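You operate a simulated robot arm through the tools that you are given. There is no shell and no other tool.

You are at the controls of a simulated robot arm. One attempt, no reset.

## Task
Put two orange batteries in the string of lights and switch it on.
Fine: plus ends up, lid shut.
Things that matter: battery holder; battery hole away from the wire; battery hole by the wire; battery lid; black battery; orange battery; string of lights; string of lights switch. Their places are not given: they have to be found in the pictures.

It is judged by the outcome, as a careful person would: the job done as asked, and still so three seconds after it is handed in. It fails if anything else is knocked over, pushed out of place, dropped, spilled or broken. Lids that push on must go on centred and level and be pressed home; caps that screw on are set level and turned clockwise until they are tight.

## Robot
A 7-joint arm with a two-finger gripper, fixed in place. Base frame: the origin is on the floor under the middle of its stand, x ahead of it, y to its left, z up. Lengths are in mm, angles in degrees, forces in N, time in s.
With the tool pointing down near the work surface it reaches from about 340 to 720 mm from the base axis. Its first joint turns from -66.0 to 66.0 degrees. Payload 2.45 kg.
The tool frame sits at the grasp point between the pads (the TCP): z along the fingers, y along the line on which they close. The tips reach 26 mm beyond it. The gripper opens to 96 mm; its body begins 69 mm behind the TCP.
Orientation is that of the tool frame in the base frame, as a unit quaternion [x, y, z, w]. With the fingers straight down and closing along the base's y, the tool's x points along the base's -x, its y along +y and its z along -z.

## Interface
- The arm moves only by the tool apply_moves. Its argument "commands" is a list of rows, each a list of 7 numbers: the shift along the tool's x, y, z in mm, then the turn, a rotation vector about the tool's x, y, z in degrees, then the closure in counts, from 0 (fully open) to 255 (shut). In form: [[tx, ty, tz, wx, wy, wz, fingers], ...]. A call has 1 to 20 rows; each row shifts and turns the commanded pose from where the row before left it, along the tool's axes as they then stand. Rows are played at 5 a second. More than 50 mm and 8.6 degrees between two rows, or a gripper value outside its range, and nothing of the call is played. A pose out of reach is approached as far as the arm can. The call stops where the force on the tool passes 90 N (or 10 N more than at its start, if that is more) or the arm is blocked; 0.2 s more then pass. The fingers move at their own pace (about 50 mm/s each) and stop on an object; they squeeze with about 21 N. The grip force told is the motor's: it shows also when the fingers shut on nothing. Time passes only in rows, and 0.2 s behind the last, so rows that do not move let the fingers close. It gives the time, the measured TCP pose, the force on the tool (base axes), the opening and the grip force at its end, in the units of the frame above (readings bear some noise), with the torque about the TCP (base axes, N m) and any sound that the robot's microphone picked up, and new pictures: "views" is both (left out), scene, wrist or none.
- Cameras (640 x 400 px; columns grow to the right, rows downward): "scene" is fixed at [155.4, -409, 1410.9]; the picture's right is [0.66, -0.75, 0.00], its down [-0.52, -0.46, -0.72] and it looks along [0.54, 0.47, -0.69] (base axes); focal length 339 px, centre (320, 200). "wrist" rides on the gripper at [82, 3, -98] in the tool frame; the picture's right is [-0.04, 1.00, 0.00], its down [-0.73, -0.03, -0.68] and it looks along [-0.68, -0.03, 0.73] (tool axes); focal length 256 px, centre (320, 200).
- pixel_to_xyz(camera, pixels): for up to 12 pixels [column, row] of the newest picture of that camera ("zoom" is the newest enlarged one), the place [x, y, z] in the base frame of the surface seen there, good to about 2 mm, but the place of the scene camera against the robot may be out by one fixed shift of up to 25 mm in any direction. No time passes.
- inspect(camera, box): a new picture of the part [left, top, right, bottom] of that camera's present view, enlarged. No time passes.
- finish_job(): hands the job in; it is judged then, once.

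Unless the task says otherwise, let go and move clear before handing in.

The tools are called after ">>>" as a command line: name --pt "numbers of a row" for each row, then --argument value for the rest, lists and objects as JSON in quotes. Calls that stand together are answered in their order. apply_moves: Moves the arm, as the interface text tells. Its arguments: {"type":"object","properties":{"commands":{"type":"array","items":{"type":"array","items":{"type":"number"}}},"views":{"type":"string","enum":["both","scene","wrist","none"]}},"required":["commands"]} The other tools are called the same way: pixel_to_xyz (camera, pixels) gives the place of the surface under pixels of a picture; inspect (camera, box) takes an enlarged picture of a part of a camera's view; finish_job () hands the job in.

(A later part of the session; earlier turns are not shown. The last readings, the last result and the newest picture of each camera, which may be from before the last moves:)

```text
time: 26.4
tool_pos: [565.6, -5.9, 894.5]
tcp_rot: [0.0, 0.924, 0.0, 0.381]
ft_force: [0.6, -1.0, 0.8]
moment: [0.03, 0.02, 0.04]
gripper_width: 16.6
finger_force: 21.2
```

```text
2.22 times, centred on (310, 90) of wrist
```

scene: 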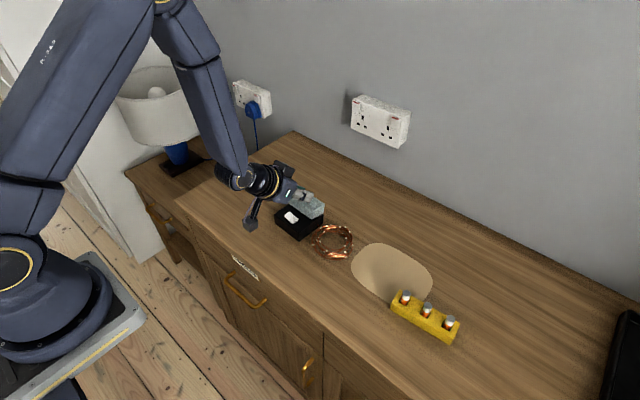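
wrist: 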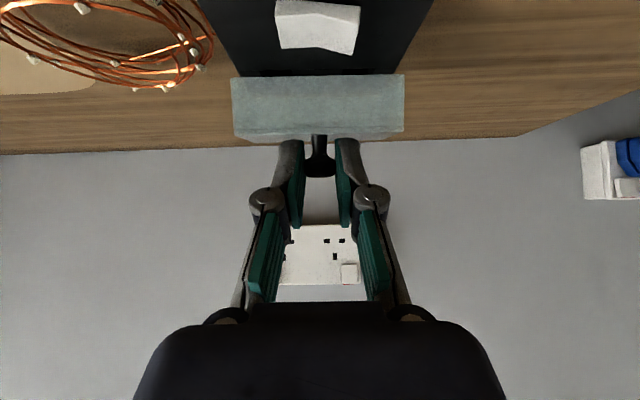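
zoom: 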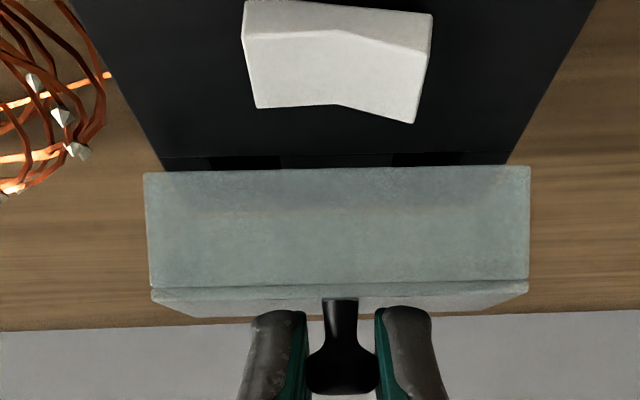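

The lid is opening with almost no force and the box stays flat; two hole edges show at wrist zoom (245,160) and (430,158). I'll continue another 25°.

>>> apply_moves --pt "-5.8 0 2 0 5 0 255" --pt "-5.8 0 2 0 5 0 255" --pt "-5.8 0 2 0 5 0 255" --pt "-5.8 0 2 0 5 0 255" --pt "-5.8 0 2 0 5 0 255" --pt "0 0 0 0 0 0 255" --views "both"

>>> inspect --camera "wrist" --box '[180, 0, 440, 180]'

>>> inspect --camera "scene" --box '[270, 175, 340, 245]'

```text
time: 27.8
tool_pos: [594.5, -5.5, 902.6]
tcp_rot: [0.0, 0.985, 0.0, 0.173]
ft_force: [-3.5, -5.0, 4.6]
moment: [-0.08, 0.14, 0.03]
gripper_width: 16.3
finger_force: 20.6
```

scene: 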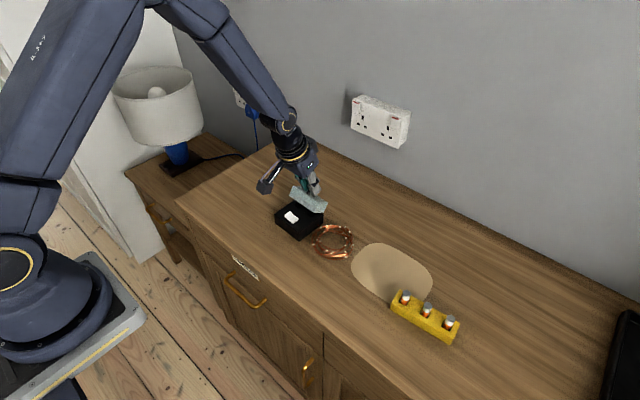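
wrist: 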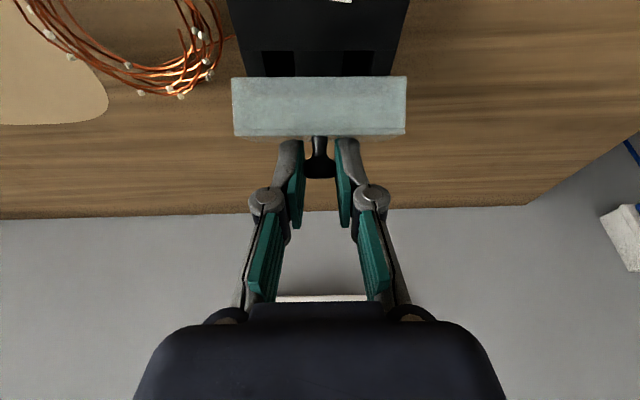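

```text
2.22 times, centred on (310, 90) of wrist
```

zoom: 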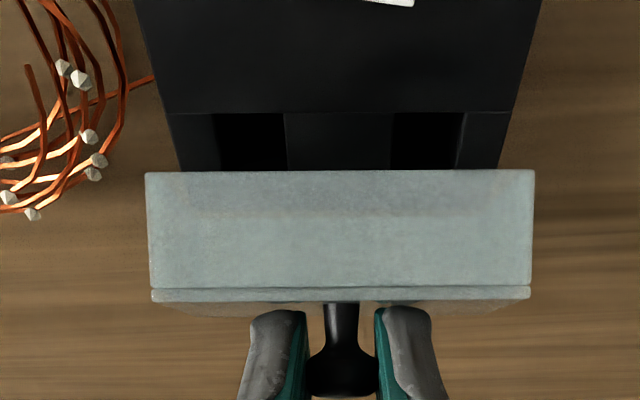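

```text
5.71 times, centred on (305, 210) of scene
```

zoom: 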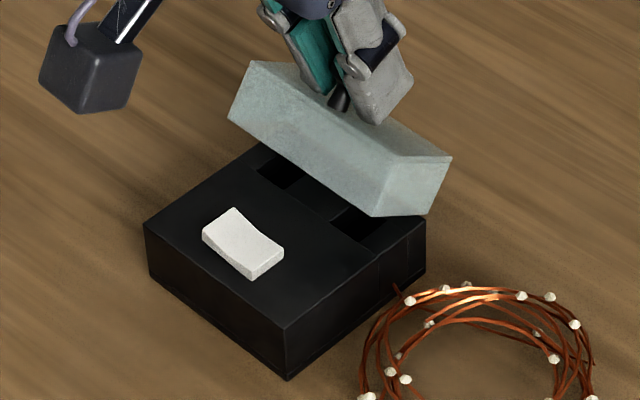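

The lid is 35° open and two square holes are appearing. Forces are still small, so I'll continue 20° more in smaller steps.

>>> apply_moves --pt "-5.8 0 2 0 5 0 255" --pt "-5.8 0 2 0 5 0 255" --pt "-5.8 0 2 0 5 0 255" --pt "-5.8 0 2 0 5 0 255" --pt "0 0 0 0 0 0 255" --views "both"

>>> inspect --camera "wrist" --box '[180, 0, 440, 180]'

>>> inspect --camera "scene" --box '[270, 175, 340, 245]'

```text
time: 29.0
tool_pos: [617.7, -5.0, 900.0]
tcp_rot: [0.0, 1.0, 0.0, -0.002]
ft_force: [-0.8, -1.2, 5.3]
moment: [-0.01, 0.08, 0.01]
gripper_width: 16.4
finger_force: 20.9
```

scene: 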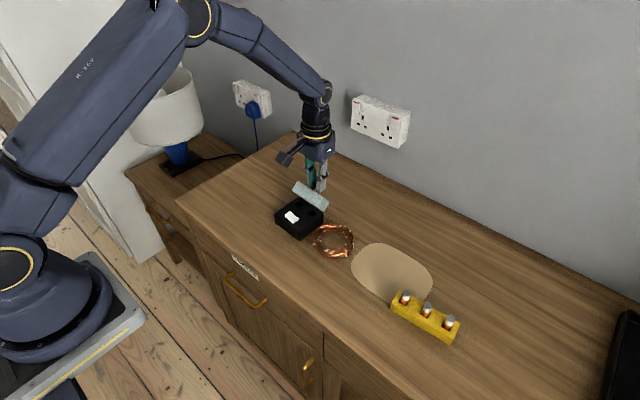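
wrist: 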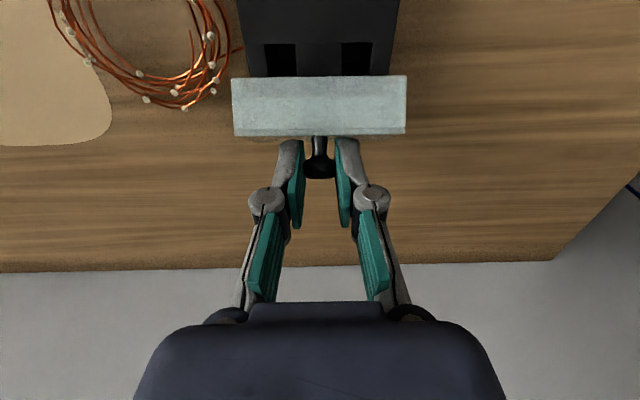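

```text
2.22 times, centred on (310, 90) of wrist
```

zoom: 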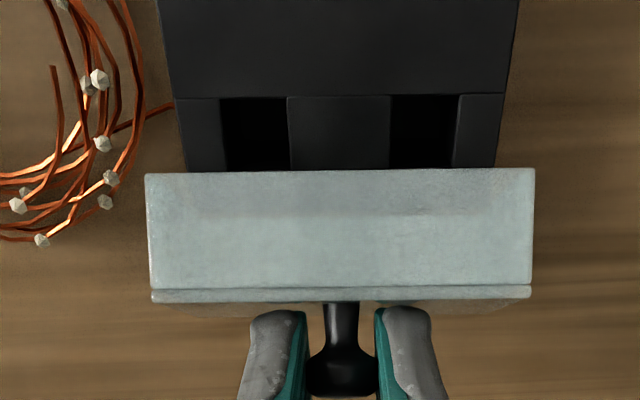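

```text
5.71 times, centred on (305, 210) of scene
```

zoom: 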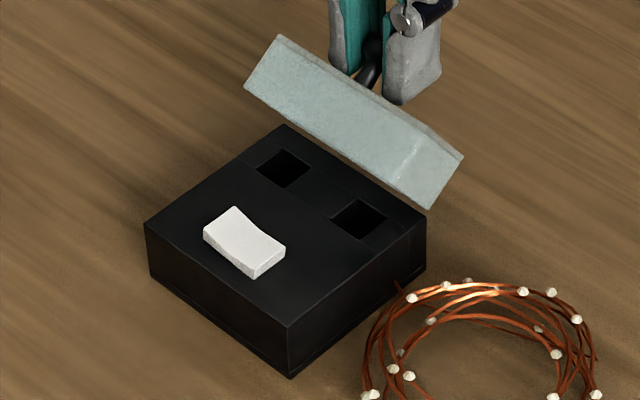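

The lid is 55° open with both holes empty and visible. I'll take it past its balance point, to about 75°.

>>> apply_moves --pt "-5.8 0 2 0 5 0 255" --pt "-5.8 0 2 0 5 0 255" --pt "-5.8 0 2 0 5 0 255" --pt "-5.8 0 2 0 5 0 255" --pt "0 0 0 0 0 0 255" --views "both"

>>> inspect --camera "scene" --box '[270, 175, 340, 245]'

```text
time: 30.2
tool_pos: [639.4, -6.4, 889.0]
tcp_rot: [0.0, 0.985, 0.0, -0.175]
ft_force: [1.5, -0.9, 8.8]
moment: [0.0, 0.24, 0.01]
gripper_width: 16.7
finger_force: 20.6
```

scene: 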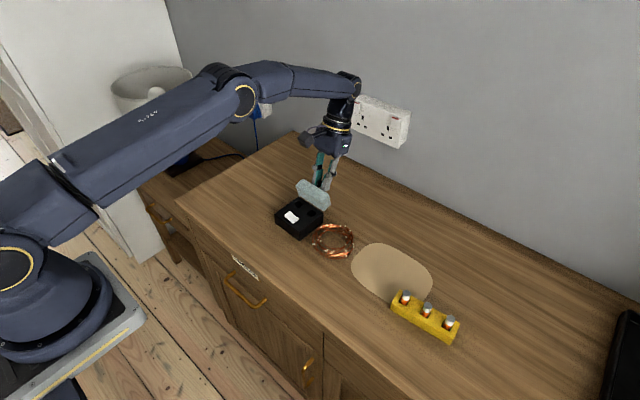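
wrist: 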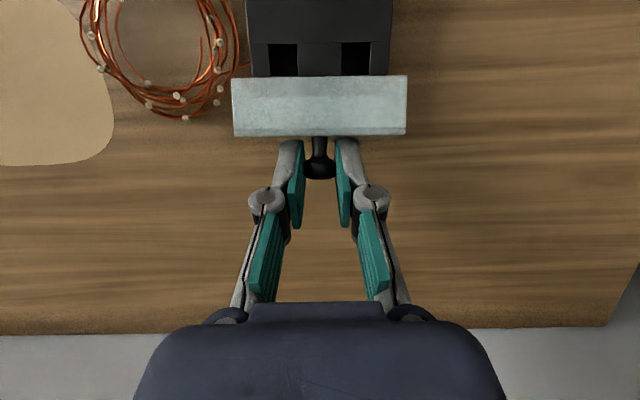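

```text
5.71 times, centred on (305, 210) of scene
```

zoom: 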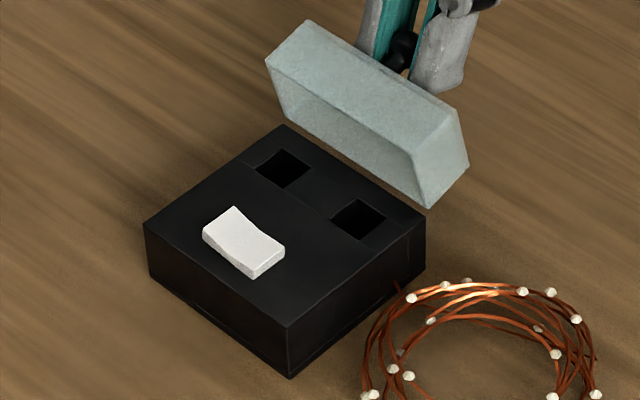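

The lid is at about 75°, past its balance point, and the box has not moved. I'll open the fingers and see where the lid settles.

>>> apply_moves --pt "0 0 0 0 0 0 200" --pt "0 0 0 0 0 0 150" --pt "0 0 0 0 0 0 120" --pt "0 0 0 0 0 0 120" --pt "0 0 0 0 0 0 120" --views "both"

>>> inspect --camera "scene" --box '[270, 175, 340, 245]'

```text
time: 31.4
tool_pos: [639.9, -5.7, 888.8]
tcp_rot: [0.0, 0.985, -0.001, -0.175]
ft_force: [0.4, 0.1, 0.8]
moment: [0.02, -0.01, -0.03]
gripper_width: 50.9
finger_force: 0.1
```

scene: 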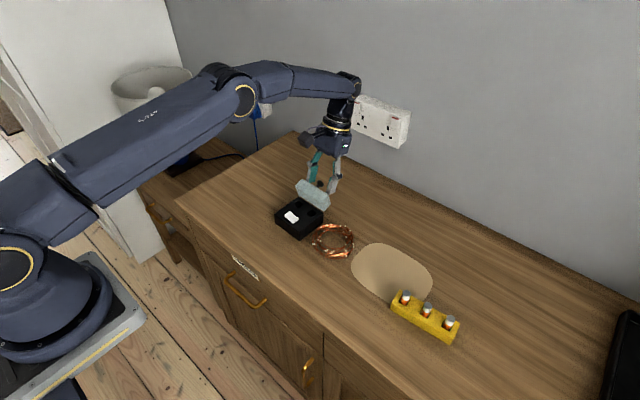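
wrist: 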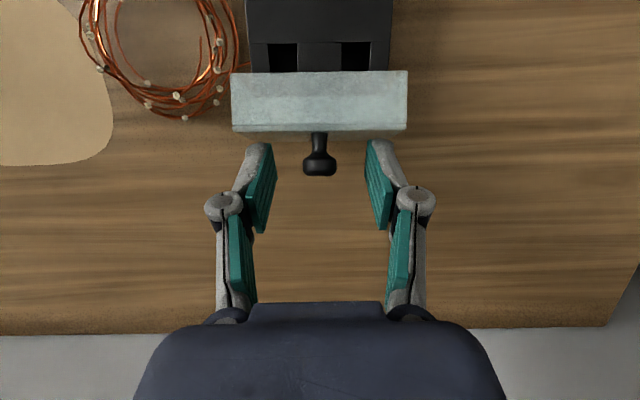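

```text
5.71 times, centred on (305, 210) of scene
```

zoom: 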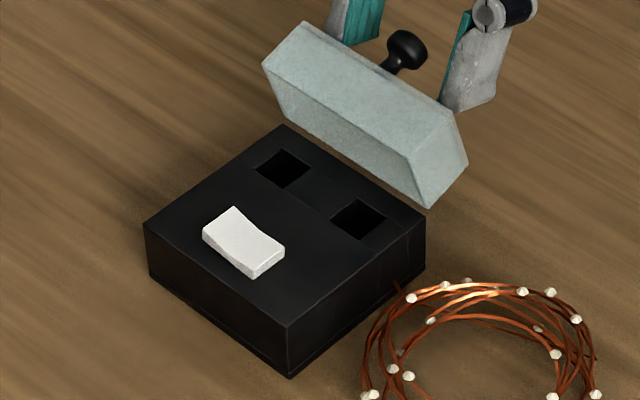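

The lid stayed up at around 72° by itself. I'll wait a second to be sure it isn't creeping.

>>> apply_moves --pt "0 0 0 0 0 0 100" --pt "0 0 0 0 0 0 100" --pt "0 0 0 0 0 0 100" --pt "0 0 0 0 0 0 100" --pt "0 0 0 0 0 0 100" --pt "0 0 0 0 0 0 100" --views "wrist"

>>> inspect --camera "scene" --box '[270, 175, 340, 245]'

```text
time: 32.8
tool_pos: [639.7, -4.8, 888.5]
tcp_rot: [-0.001, 0.985, -0.001, -0.174]
ft_force: [0.3, 0.7, 0.1]
moment: [-0.01, 0.03, 0.03]
gripper_width: 58.3
finger_force: 0.1
```

wrist: 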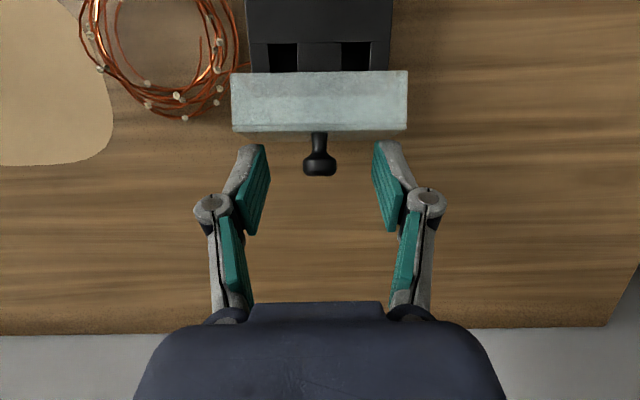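

```text
5.71 times, centred on (305, 210) of scene
```

zoom: 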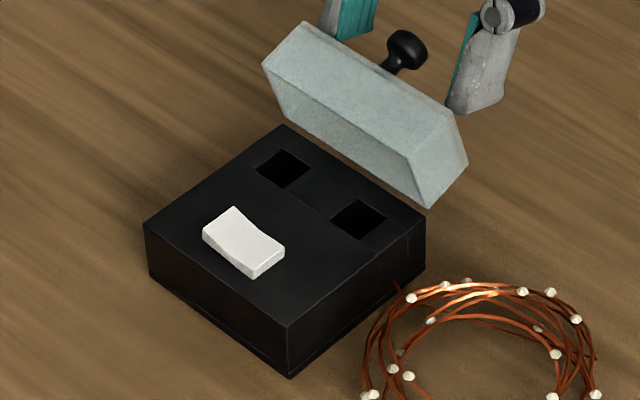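

The lid holds its position, so the hinge has friction. I'll measure the holes, lid and knob from here before opening it a bit further for clearance.

>>> pixel_to_xyz --camera "wrist" --pixels '[[283, 43], [283, 40], [267, 48], [300, 48], [341, 48], [371, 48], [235, 75], [404, 75], [235, 128], [404, 128], [320, 165], [320, 60]]'

>>> pixel_to_xyz --camera "scene" --pixels '[[302, 204], [316, 214], [298, 208], [312, 217], [320, 181], [303, 180], [302, 187], [328, 196], [322, 207], [275, 214], [300, 232]]'

>>> inspect --camera "wrist" --box '[220, 0, 420, 140]'

```text
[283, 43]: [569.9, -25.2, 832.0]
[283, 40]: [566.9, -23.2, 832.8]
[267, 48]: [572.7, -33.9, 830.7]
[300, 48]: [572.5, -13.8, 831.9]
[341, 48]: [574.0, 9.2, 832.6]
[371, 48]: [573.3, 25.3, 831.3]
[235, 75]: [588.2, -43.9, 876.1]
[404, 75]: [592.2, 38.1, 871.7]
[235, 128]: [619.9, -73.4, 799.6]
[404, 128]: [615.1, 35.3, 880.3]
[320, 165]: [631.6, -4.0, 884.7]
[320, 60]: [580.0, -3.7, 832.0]
```

```text
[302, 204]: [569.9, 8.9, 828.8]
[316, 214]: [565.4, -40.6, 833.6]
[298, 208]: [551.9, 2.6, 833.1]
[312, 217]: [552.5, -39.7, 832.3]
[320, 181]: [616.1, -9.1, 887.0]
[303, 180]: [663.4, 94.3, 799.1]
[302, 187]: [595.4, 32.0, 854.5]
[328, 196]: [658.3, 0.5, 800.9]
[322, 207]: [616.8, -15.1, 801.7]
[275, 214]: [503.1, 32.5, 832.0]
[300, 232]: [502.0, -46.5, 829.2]
```

```text
2.86 times, centred on (320, 70) of wrist
```

zoom: 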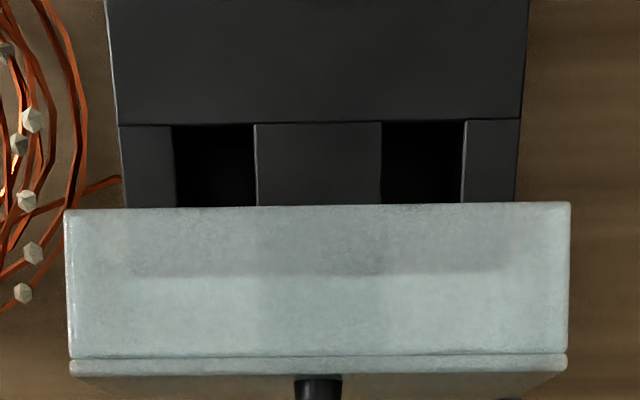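

The holes are centred near y≈-24 and y≈17 with front edges around x≈569, so the lid at 72° would crowd the fingers. I'll regrip the knob with the tool tilted slightly forward to open the lid further.

>>> apply_moves --pt "13.7 0 -37.6 0 0 0 100" --pt "0 0 0 0 -8.5 0 100" --pt "0 0 0 0 -8.5 0 100" --pt "0 0 0 0 -8.5 0 100" --pt "0 0 0 0 -8.5 0 100" --pt "11 0 -3 0 -1 0 100" --pt "0 0 0 0 0 0 100" --views "both"

>>> pixel_to_xyz --camera "wrist" --pixels '[[320, 150], [320, 140], [310, 140], [330, 140]]'

```text
time: 34.4
tool_pos: [626.9, -5.9, 929.5]
tcp_rot: [0.0, 0.992, 0.0, 0.129]
ft_force: [-0.7, -0.2, 0.0]
moment: [-0.02, 0.01, 0.03]
gripper_width: 58.2
finger_force: 0.1
```

scene: 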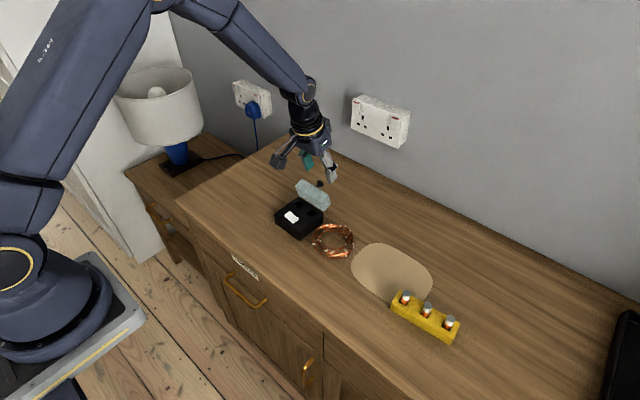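
wrist: 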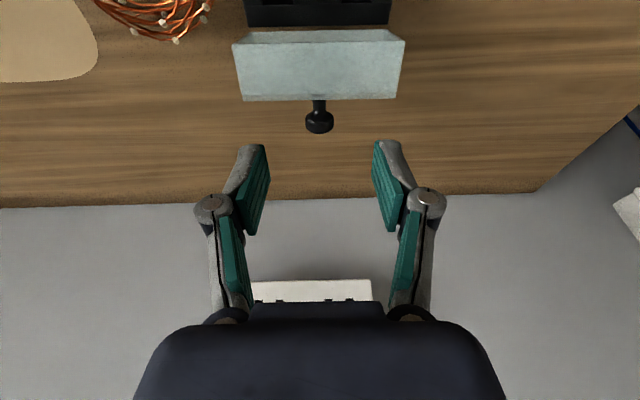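

```text
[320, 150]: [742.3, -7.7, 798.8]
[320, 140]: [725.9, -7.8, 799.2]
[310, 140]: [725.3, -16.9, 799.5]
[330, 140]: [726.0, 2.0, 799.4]
```

The lid's open underside is visible around wrist (320,65) and the knob is at (319,120). I'll zoom and measure the knob.

>>> inspect --camera "wrist" --box '[220, 0, 420, 140]'

>>> pixel_to_xyz --camera "wrist" --pixels '[[319, 112], [319, 120], [319, 130], [308, 120], [330, 120], [319, 104], [240, 50], [400, 45], [245, 95], [395, 95], [320, 38], [320, 60]]'

```text
2.86 times, centred on (320, 70) of wrist
```

zoom: 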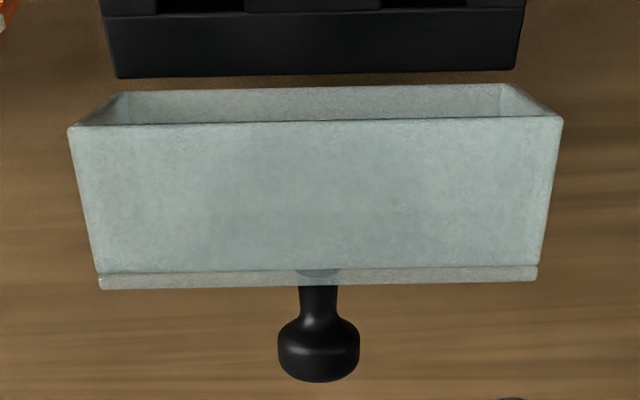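

```text
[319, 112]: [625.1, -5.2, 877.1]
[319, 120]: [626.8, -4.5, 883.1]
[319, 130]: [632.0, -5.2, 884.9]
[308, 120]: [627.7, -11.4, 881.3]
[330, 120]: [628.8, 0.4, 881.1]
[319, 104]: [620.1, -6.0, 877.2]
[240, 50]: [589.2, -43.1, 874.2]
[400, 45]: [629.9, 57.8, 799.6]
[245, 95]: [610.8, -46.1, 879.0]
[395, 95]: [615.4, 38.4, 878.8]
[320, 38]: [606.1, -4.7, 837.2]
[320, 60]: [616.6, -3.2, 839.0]
```

The lid is a hollow cover, and the knob head is centred near (631.5,-5,876). I'll descend over it and close.

>>> apply_moves --pt "4.7 0 18.2 0 0 0 100" --pt "4.7 0 18.2 0 0 0 100" --pt "0 0 0 0 0 0 100" --pt "0 0 0 0 0 0 180" --pt "0 0 0 0 0 0 255" --pt "0 0 0 0 0 0 255" --pt "0 0 0 0 0 0 255" --pt "0 0 0 0 0 0 255" --views "both"

>>> inspect --camera "scene" --box '[270, 175, 340, 245]'

```text
time: 36.2
tool_pos: [626.5, -5.6, 891.1]
tcp_rot: [0.0, 0.992, 0.0, 0.129]
ft_force: [-0.2, 0.0, 0.4]
moment: [0.02, -0.09, 0.02]
gripper_width: 16.2
finger_force: 21.0
```

scene: 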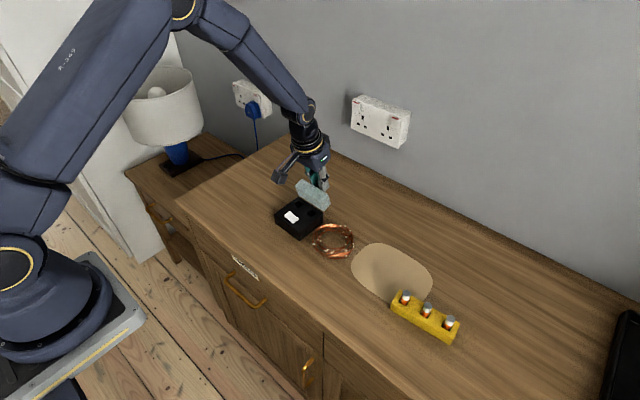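
wrist: 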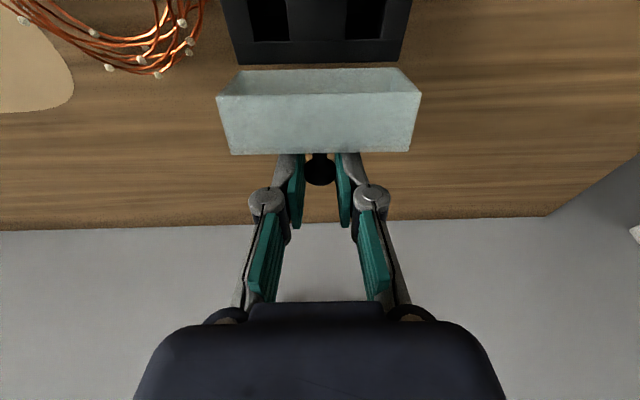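

```text
5.71 times, centred on (305, 210) of scene
```

zoom: 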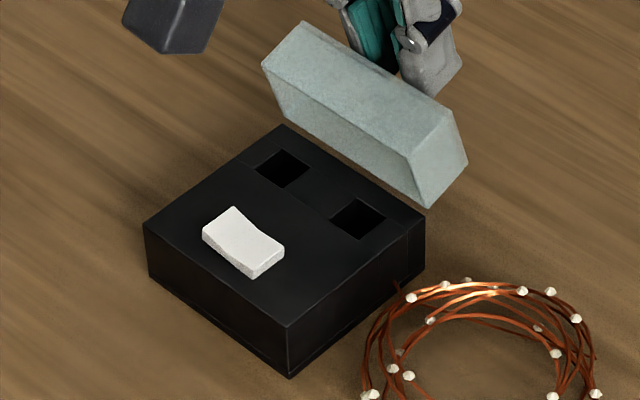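

The knob is held again. I'll rotate 10° further about the hinge and check for a stop.

>>> apply_moves --pt "-4.1 0 3.88 0 5 0 255" --pt "-4.1 0 3.88 0 5 0 255" --pt "0 0 0 0 0 0 255" --views "wrist"

>>> inspect --camera "scene" --box '[270, 175, 340, 245]'

```text
time: 37.0
tool_pos: [637.0, -3.9, 886.1]
tcp_rot: [0.0, 0.999, -0.001, 0.042]
ft_force: [-0.2, -0.2, 0.6]
moment: [-0.04, -0.09, -0.01]
gripper_width: 16.6
finger_force: 21.2
```

wrist: 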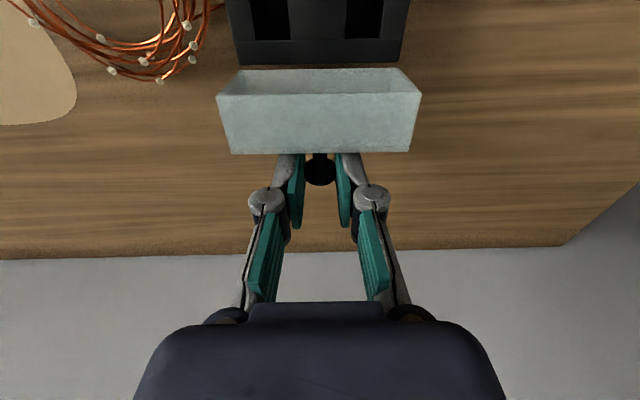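

```text
5.71 times, centred on (305, 210) of scene
```

zoom: 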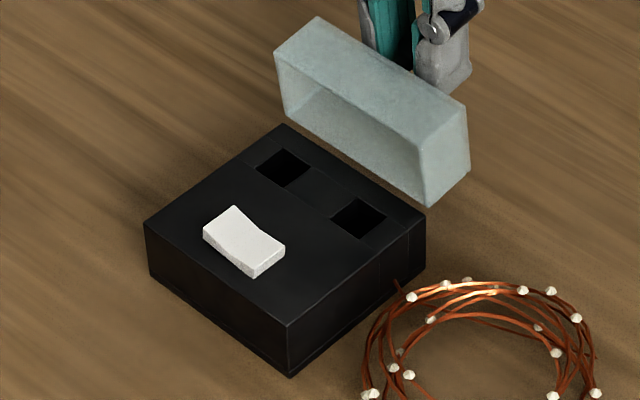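

No resistance so far. I'll continue another 15°.

>>> apply_moves --pt "-4.1 0 3.88 0 5 0 255" --pt "-4.1 0 3.88 0 5 0 255" --pt "-4.1 0 3.88 0 5 0 255" --pt "0 0 0 0 0 0 255" --views "wrist"

>>> inspect --camera "scene" --box '[270, 175, 340, 245]'

```text
time: 38.0
tool_pos: [648.7, -5.7, 873.8]
tcp_rot: [0.0, 0.996, 0.001, -0.089]
ft_force: [-2.0, 0.8, 5.0]
moment: [0.05, 0.37, 0.01]
gripper_width: 16.5
finger_force: 21.1
```

wrist: 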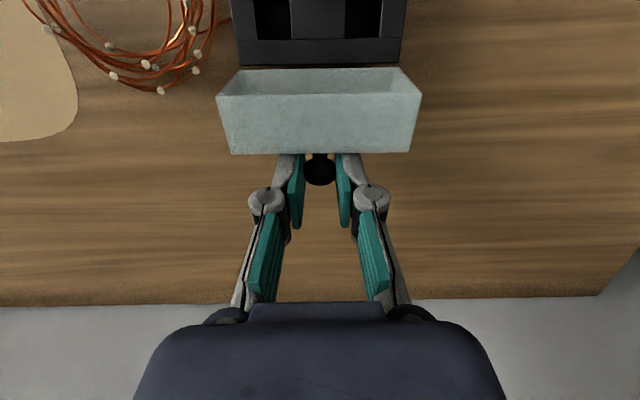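

```text
5.71 times, centred on (305, 210) of scene
```

zoom: 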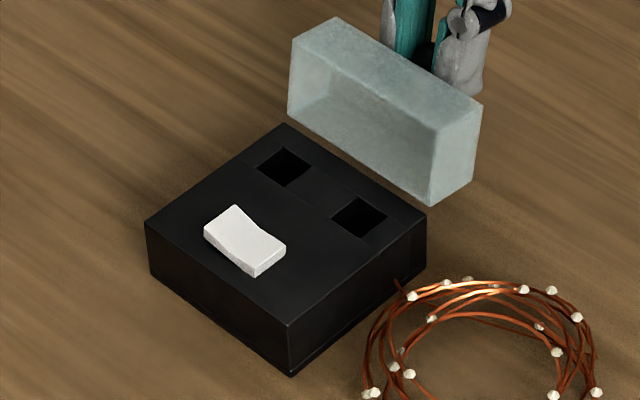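

The moment rose to 0.37 N·m, so the lid has met its stop near 97°. I'll back off 3° and release.

>>> apply_moves --pt "2.6 0 -2.15 0 -3 0 255" --pt "0 0 0 0 0 0 255" --pt "0 0 0 0 0 0 200" --pt "0 0 0 0 0 0 150" --pt "0 0 0 0 0 0 100" --pt "0 0 0 0 0 0 100" --views "wrist"

>>> inspect --camera "scene" --box '[270, 175, 340, 245]'

```text
time: 39.4
tool_pos: [647.3, -6.3, 876.2]
tcp_rot: [0.0, 0.998, 0.0, -0.062]
ft_force: [0.5, -0.1, -0.4]
moment: [-0.03, -0.05, 0.03]
gripper_width: 58.4
finger_force: 0.1
```

wrist: 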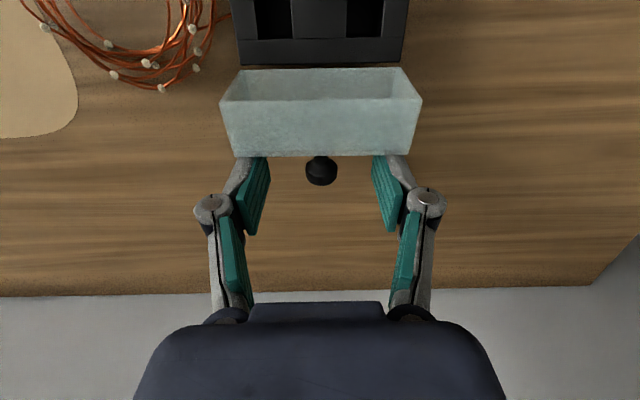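

```text
5.71 times, centred on (305, 210) of scene
```

zoom: 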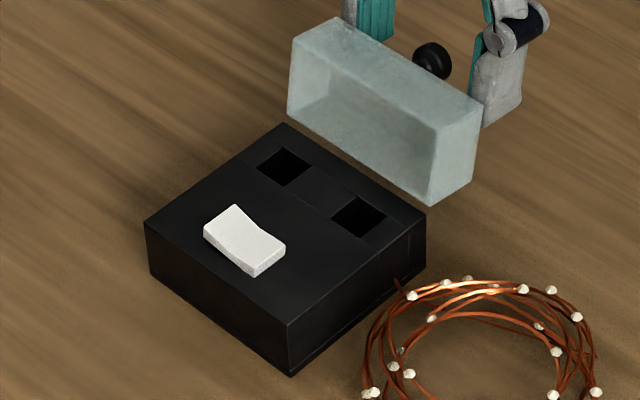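

The lid is open at about 95° and stays there with the box flat. I'll rise, level the tool, and look down into the holes.

>>> apply_moves --pt "0 0 -40 0 0 0 100" --pt "0 0 -45 0 0 0 100" --pt "0 0 0 0 -7.1 0 50" --pt "46 0 0 0 0 0 0" --pt "46 0 0 0 0 0 0" --pt "46 0 0 0 0 0 0" --pt "0 0 0 0 0 0 0" --pt "0 0 0 0 0 0 0" --views "both"

>>> inspect --camera "wrist" --box '[230, 20, 410, 150]'

```text
time: 41.2
tool_pos: [520.4, -5.5, 962.2]
tcp_rot: [0.001, 1.0, 0.0, 0.0]
ft_force: [0.0, -1.1, -0.4]
moment: [0.03, 0.0, 0.01]
gripper_width: 96.3
finger_force: 0.0
```

scene: 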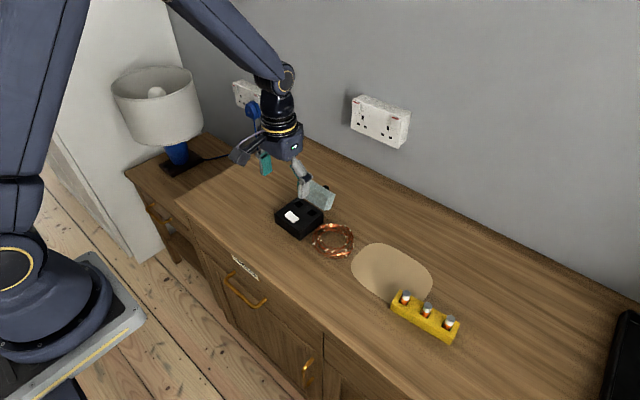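
wrist: 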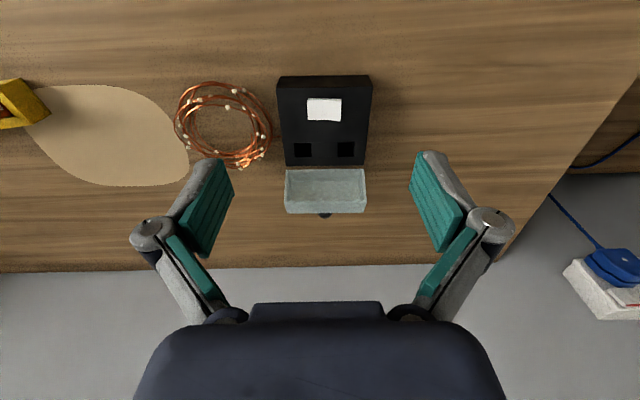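

```text
3.08 times, centred on (320, 85) of wrist
```

zoom: 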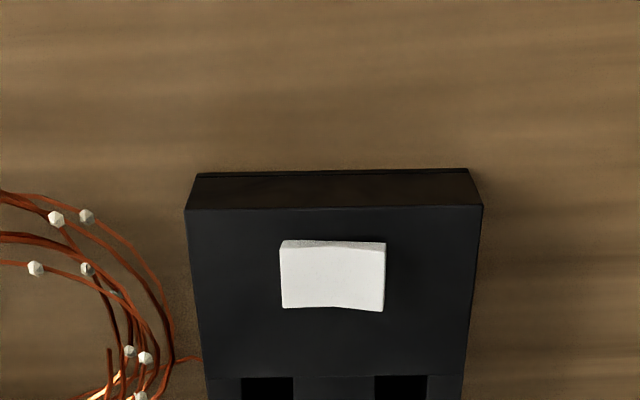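

Both holes are now plainly visible at wrist (303,150) and (345,150). I'll zoom in and measure their edges.

>>> inspect --camera "wrist" --box '[270, 125, 380, 185]'

>>> pixel_to_xyz --camera "wrist" --pixels '[[292, 150], [314, 150], [335, 150], [356, 150], [303, 140], [303, 160], [345, 140], [345, 160], [303, 150], [345, 150], [325, 150], [325, 141]]'

```text
5.82 times, centred on (325, 155) of wrist
```

zoom: 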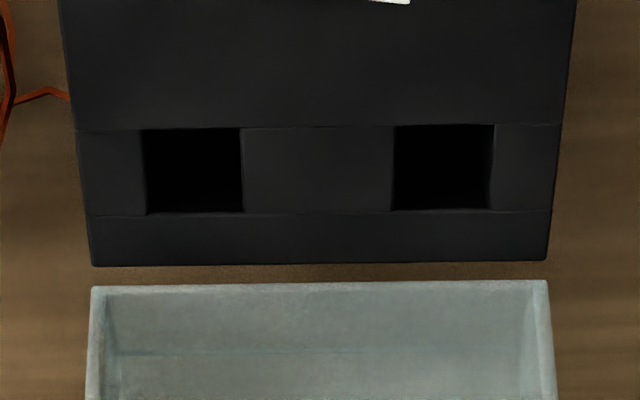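

```text
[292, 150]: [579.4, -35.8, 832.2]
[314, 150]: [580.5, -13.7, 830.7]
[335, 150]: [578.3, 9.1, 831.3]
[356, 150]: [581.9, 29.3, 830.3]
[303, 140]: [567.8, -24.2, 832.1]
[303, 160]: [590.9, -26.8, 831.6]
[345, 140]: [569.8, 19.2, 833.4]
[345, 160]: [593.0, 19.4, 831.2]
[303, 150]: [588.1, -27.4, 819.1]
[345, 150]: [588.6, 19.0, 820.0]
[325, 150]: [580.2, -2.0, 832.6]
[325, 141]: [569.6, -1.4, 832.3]
```

The holes are 17 mm square: by-the-wire hole centred at about (579.3,-24.6), the other at about (580.7,19.9). Now I'll move across to look closely at the batteries in the yellow holder.

>>> apply_moves --pt "10 -42.5 0 0 0 0 0" --pt "10 -42.5 0 0 0 0 0" --pt "10 -42.5 0 0 0 0 0" --pt "10 -42.5 0 0 0 0 0" --pt "10 -42.5 0 0 0 0 0" --pt "10 -42.5 0 0 0 0 0" --pt "10 -42.5 0 0 0 0 0" --pt "10 -42.5 0 0 0 0 0" --pt "0 0 0 0 0 0 0" --pt "0 0 0 0 0 0 0" --views "both"

>>> inspect --camera "wrist" --box '[210, 90, 430, 230]'

```text
time: 43.4
tool_pos: [439.3, -346.3, 960.4]
tcp_rot: [0.0, 1.0, 0.0, -0.001]
ft_force: [-0.3, -0.5, 0.9]
moment: [-0.03, -0.01, -0.03]
gripper_width: 96.1
finger_force: 0.0
```

scene: 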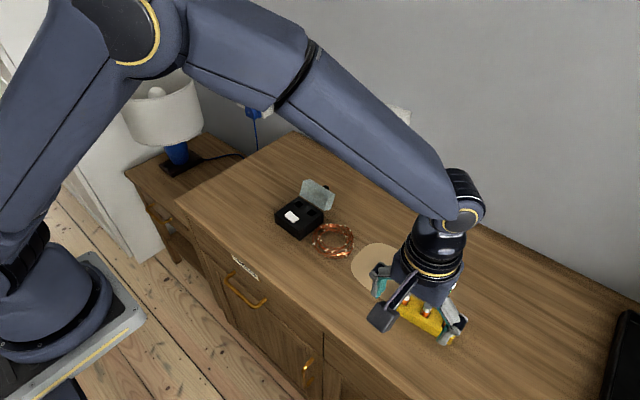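
wrist: 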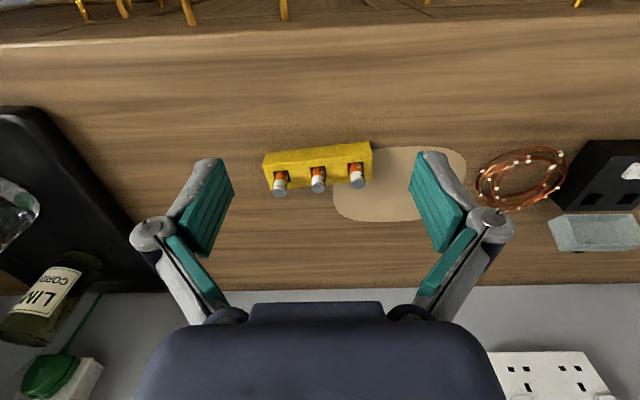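

```text
2.86 times, centred on (320, 160) of wrist
```

zoom: 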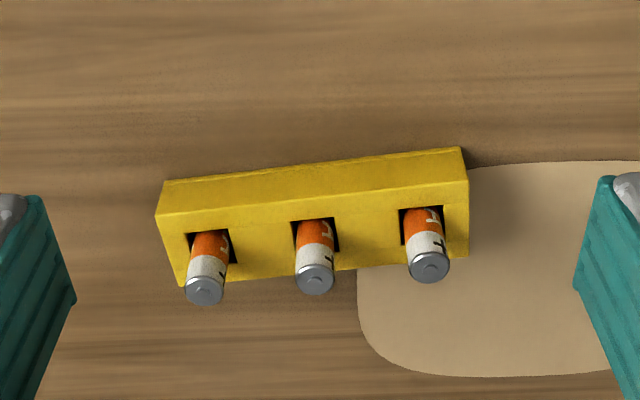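

>>> inspect --camera "wrist" --box '[255, 140, 325, 205]'

>>> inspect --camera "wrist" --box '[305, 135, 375, 200]'

>>> pixel_to_xyz --camera "wrist" --pixels '[[280, 190], [280, 186], [318, 186], [318, 182], [358, 182], [358, 178], [300, 178], [340, 174], [268, 170], [370, 160], [300, 165], [340, 160]]'

```text
6.15 times, centred on (290, 172) of wrist
```

zoom: 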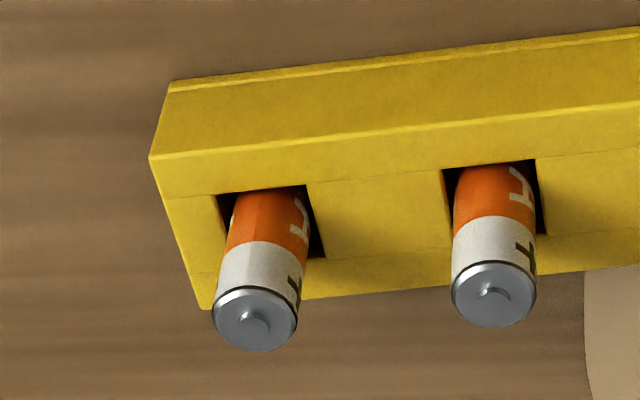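

```text
6.15 times, centred on (340, 168) of wrist
```

zoom: 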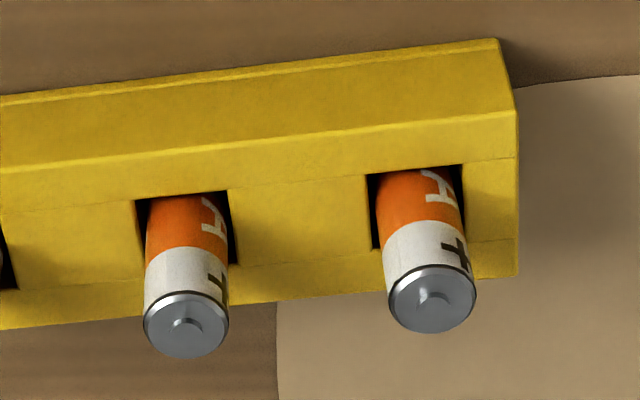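

```text
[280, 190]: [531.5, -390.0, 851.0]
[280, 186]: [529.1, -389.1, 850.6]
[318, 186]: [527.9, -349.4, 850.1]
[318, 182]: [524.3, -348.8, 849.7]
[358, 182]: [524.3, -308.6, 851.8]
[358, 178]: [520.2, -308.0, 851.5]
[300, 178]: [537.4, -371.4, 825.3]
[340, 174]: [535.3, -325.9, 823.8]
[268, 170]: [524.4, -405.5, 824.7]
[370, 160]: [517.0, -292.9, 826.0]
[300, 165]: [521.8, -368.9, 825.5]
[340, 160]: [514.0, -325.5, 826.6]
```

All three are orange with the "+" mark and nub at the top; battery tops are at z≈851 and the holder top at z≈825. I'll take the right-hand one first, at about (526.5,-309), moving above it with the fingers part-closed to 30 mm.

>>> apply_moves --pt "-29 12.5 0 0 0 0 100" --pt "-29 12.5 0 0 0 0 175" --pt "-29 12.5 0 0 0 0 175" --pt "0 0 25 0 0 0 175" --pt "0 0 25 0 0 0 175" --pt "0 0 0 0 0 0 175" --pt "0 0 0 0 0 0 175" --views "both"

>>> inspect --camera "wrist" --box '[210, 80, 430, 220]'

```text
time: 45.0
tool_pos: [526.2, -308.3, 909.8]
tcp_rot: [0.0, 1.0, -0.001, 0.0]
ft_force: [0.2, 0.6, 0.3]
moment: [0.03, -0.01, 0.0]
gripper_width: 30.1
finger_force: 0.0
```

scene: 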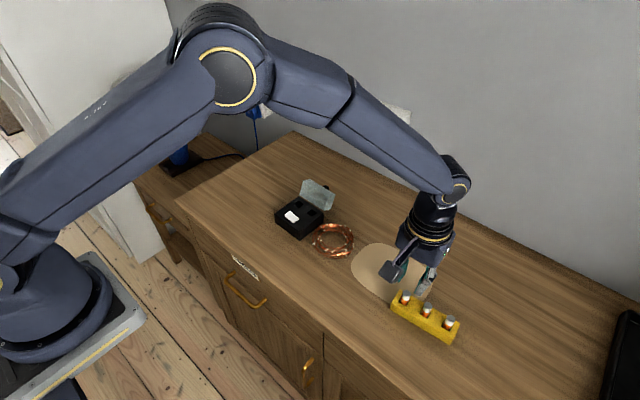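
wrist: 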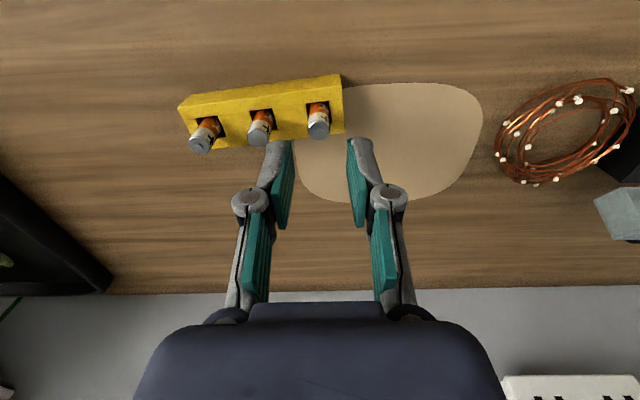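

```text
2.86 times, centred on (320, 150) of wrist
```

zoom: 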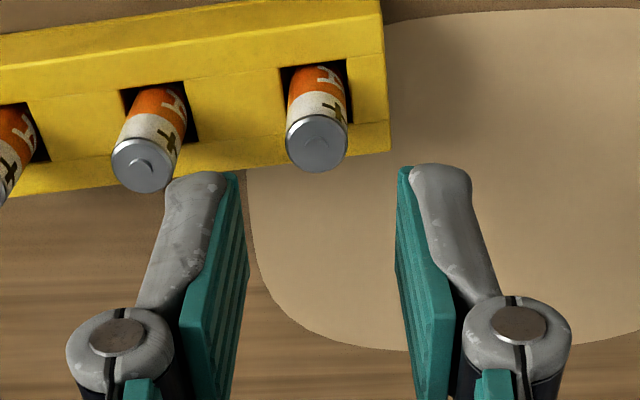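

The battery cap shows at wrist (319,130), nearly on the finger midline. I'll measure its top precisely.

>>> pixel_to_xyz --camera "wrist" --pixels '[[319, 128], [319, 132], [310, 129], [328, 129], [319, 121], [319, 137], [262, 136], [262, 128]]'

>>> inspect --camera "wrist" --box '[290, 90, 350, 150]'

```text
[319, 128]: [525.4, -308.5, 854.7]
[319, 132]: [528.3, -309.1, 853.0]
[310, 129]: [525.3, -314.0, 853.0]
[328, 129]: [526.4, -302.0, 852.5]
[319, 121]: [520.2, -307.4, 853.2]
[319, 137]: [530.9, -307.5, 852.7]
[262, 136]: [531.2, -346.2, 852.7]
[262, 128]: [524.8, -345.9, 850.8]
```

```text
6.67 times, centred on (320, 120) of wrist
```

zoom: 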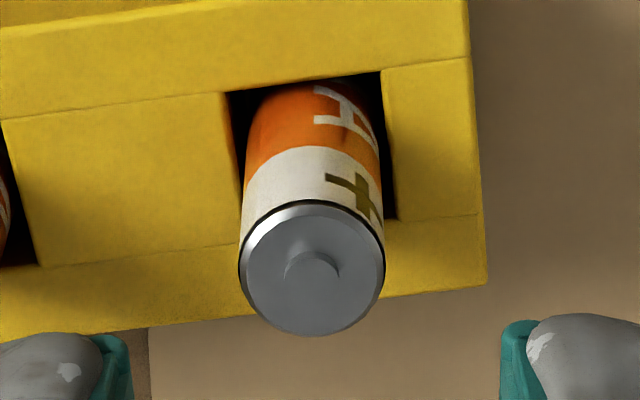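

The battery is centred at (526.6,-308.1), diameter 14.6 mm, top z≈852.7, matching the TCP. I'll descend to z≈865 so the tips grip its top 13 mm, and close.

>>> apply_moves --pt "-0.4 0.2 20 0 0 0 175" --pt "0 0 15 0 0 0 175" --pt "0 0 9.5 0 0 0 175" --pt "0 0 0 0 0 0 175" --pt "0 0 0 0 0 0 215" --pt "0 0 0 0 0 0 255" --pt "0 0 0 0 0 0 255" --pt "0 0 0 0 0 0 255" --views "both"

>>> inspect --camera "wrist" --box '[240, 80, 400, 220]'

```text
time: 46.8
tool_pos: [527.9, -307.7, 866.6]
tcp_rot: [0.0, 1.0, 0.0, 0.0]
ft_force: [0.9, 0.2, 0.4]
moment: [0.0, 0.0, 0.0]
gripper_width: 13.2
finger_force: 20.9
```

scene: 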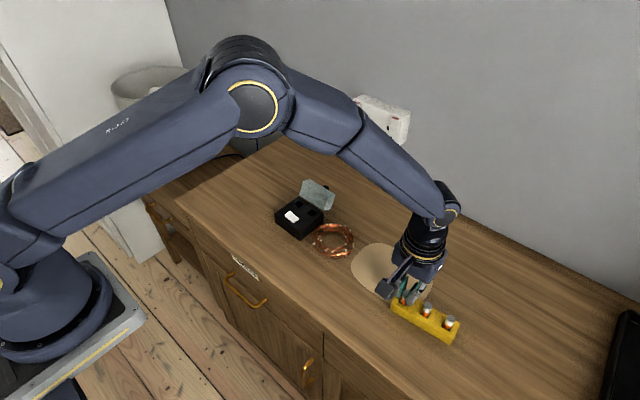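
wrist: 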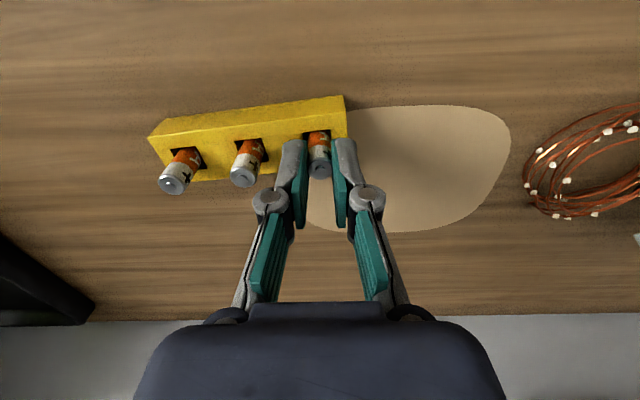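

```text
2.86 times, centred on (320, 150) of wrist
```

zoom: 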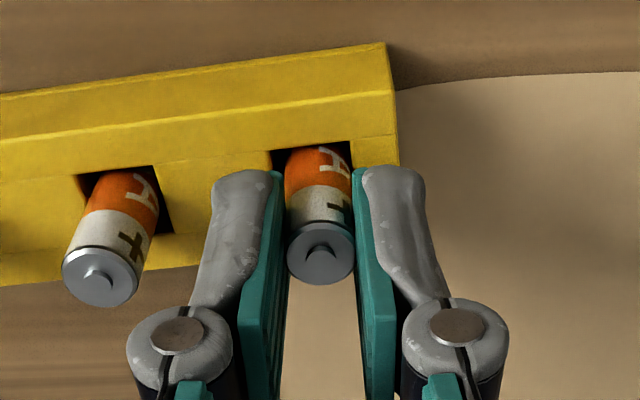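

The battery is gripped (13.2 mm). I'll lift it straight up, gently at first.

>>> apply_moves --pt "0 0 -5 0 0 0 255" --pt "0 0 -10 0 0 0 255" --pt "0 0 -20 0 0 0 255" --pt "0 0 -25 0 0 0 255" --pt "0 0 -25 0 0 0 255" --pt "0 0 0 0 0 0 255" --views "both"

>>> inspect --camera "wrist" --box '[240, 60, 400, 220]'

>>> inspect --camera "scene" --box '[360, 250, 480, 350]'

```text
time: 48.2
tool_pos: [525.6, -307.9, 951.0]
tcp_rot: [0.001, 1.0, 0.0, 0.0]
ft_force: [0.6, 0.8, -0.1]
moment: [-0.01, 0.01, 0.0]
gripper_width: 12.9
finger_force: 20.3
```

scene: 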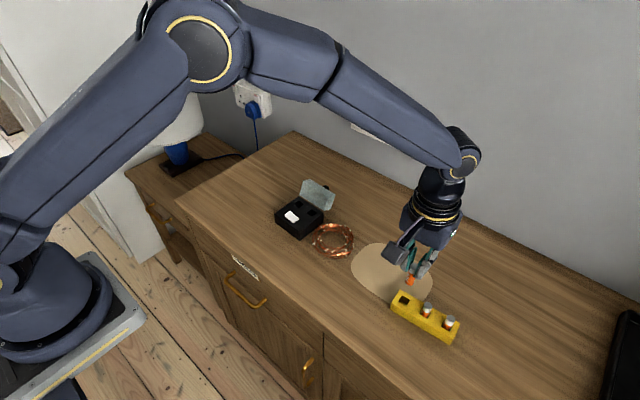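
wrist: 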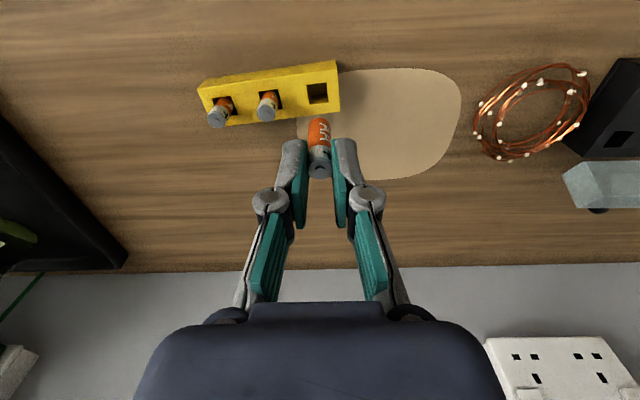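

```text
2.50 times, centred on (320, 140) of wrist
```

zoom: 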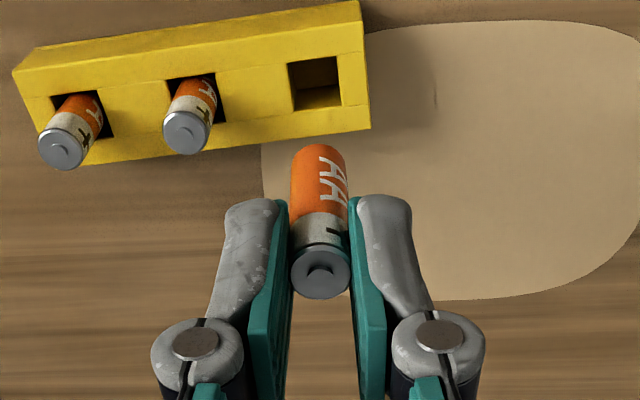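

```text
4.00 times, centred on (420, 300) of scene
```

zoom: 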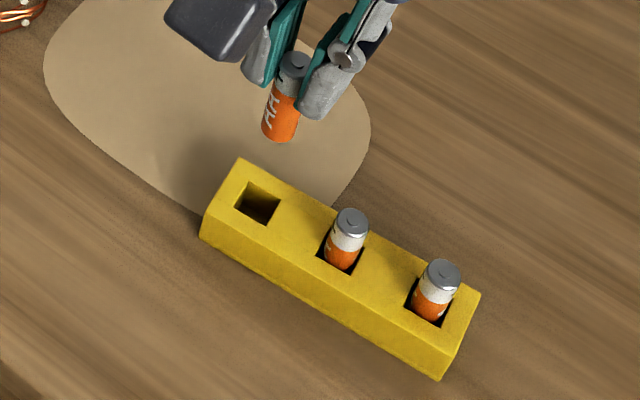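

The battery is out cleanly and the holder did not move. I'll carry it over to the hole away from the wire and stop above it to check alignment.

>>> apply_moves --pt "-6.8 41 -5 0 0 0 255" --pt "-6.8 41 0 0 0 0 255" --pt "-6.8 41 0 0 0 0 255" --pt "-6.8 41 0 0 0 0 255" --pt "-6.8 41 0 0 0 0 255" --pt "-6.8 41 0 0 0 0 255" --pt "-6.8 41 0 0 0 0 255" --pt "-6.5 41 0 0 0 0 255" --pt "0 0 0 0 0 0 255" --pt "0 0 0 0 0 0 255" --views "both"

>>> inspect --camera "wrist" --box '[240, 30, 400, 190]'

```text
time: 50.4
tool_pos: [580.6, 21.9, 955.6]
tcp_rot: [0.0, 1.0, 0.0, -0.001]
ft_force: [-0.1, 0.1, 0.0]
moment: [0.02, 0.0, 0.0]
gripper_width: 12.9
finger_force: 20.9
```

scene: 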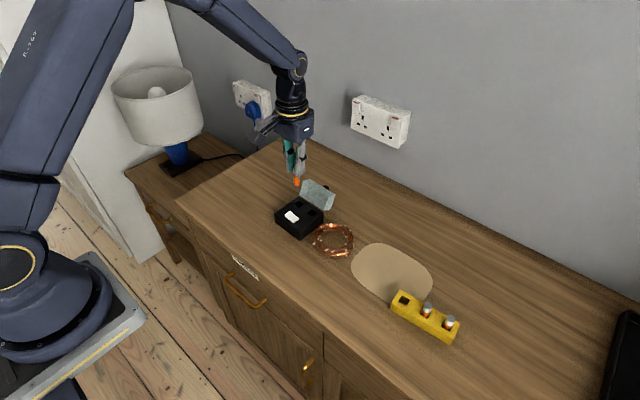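
wrist: 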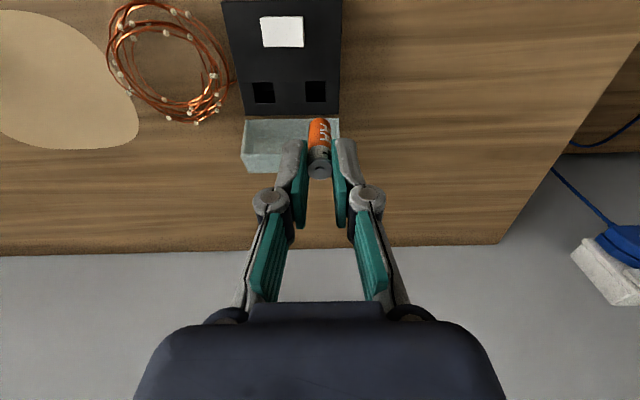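

```text
2.50 times, centred on (320, 110) of wrist
```

zoom: 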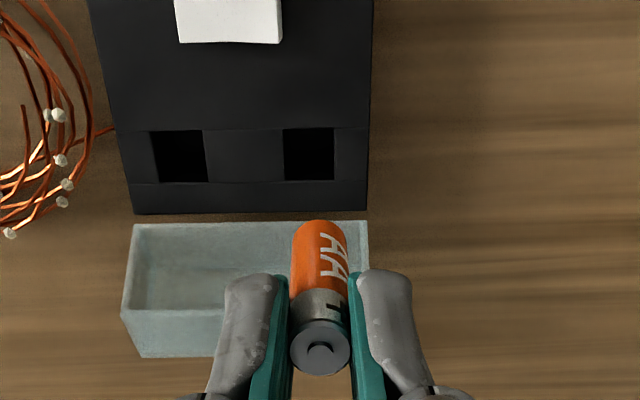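

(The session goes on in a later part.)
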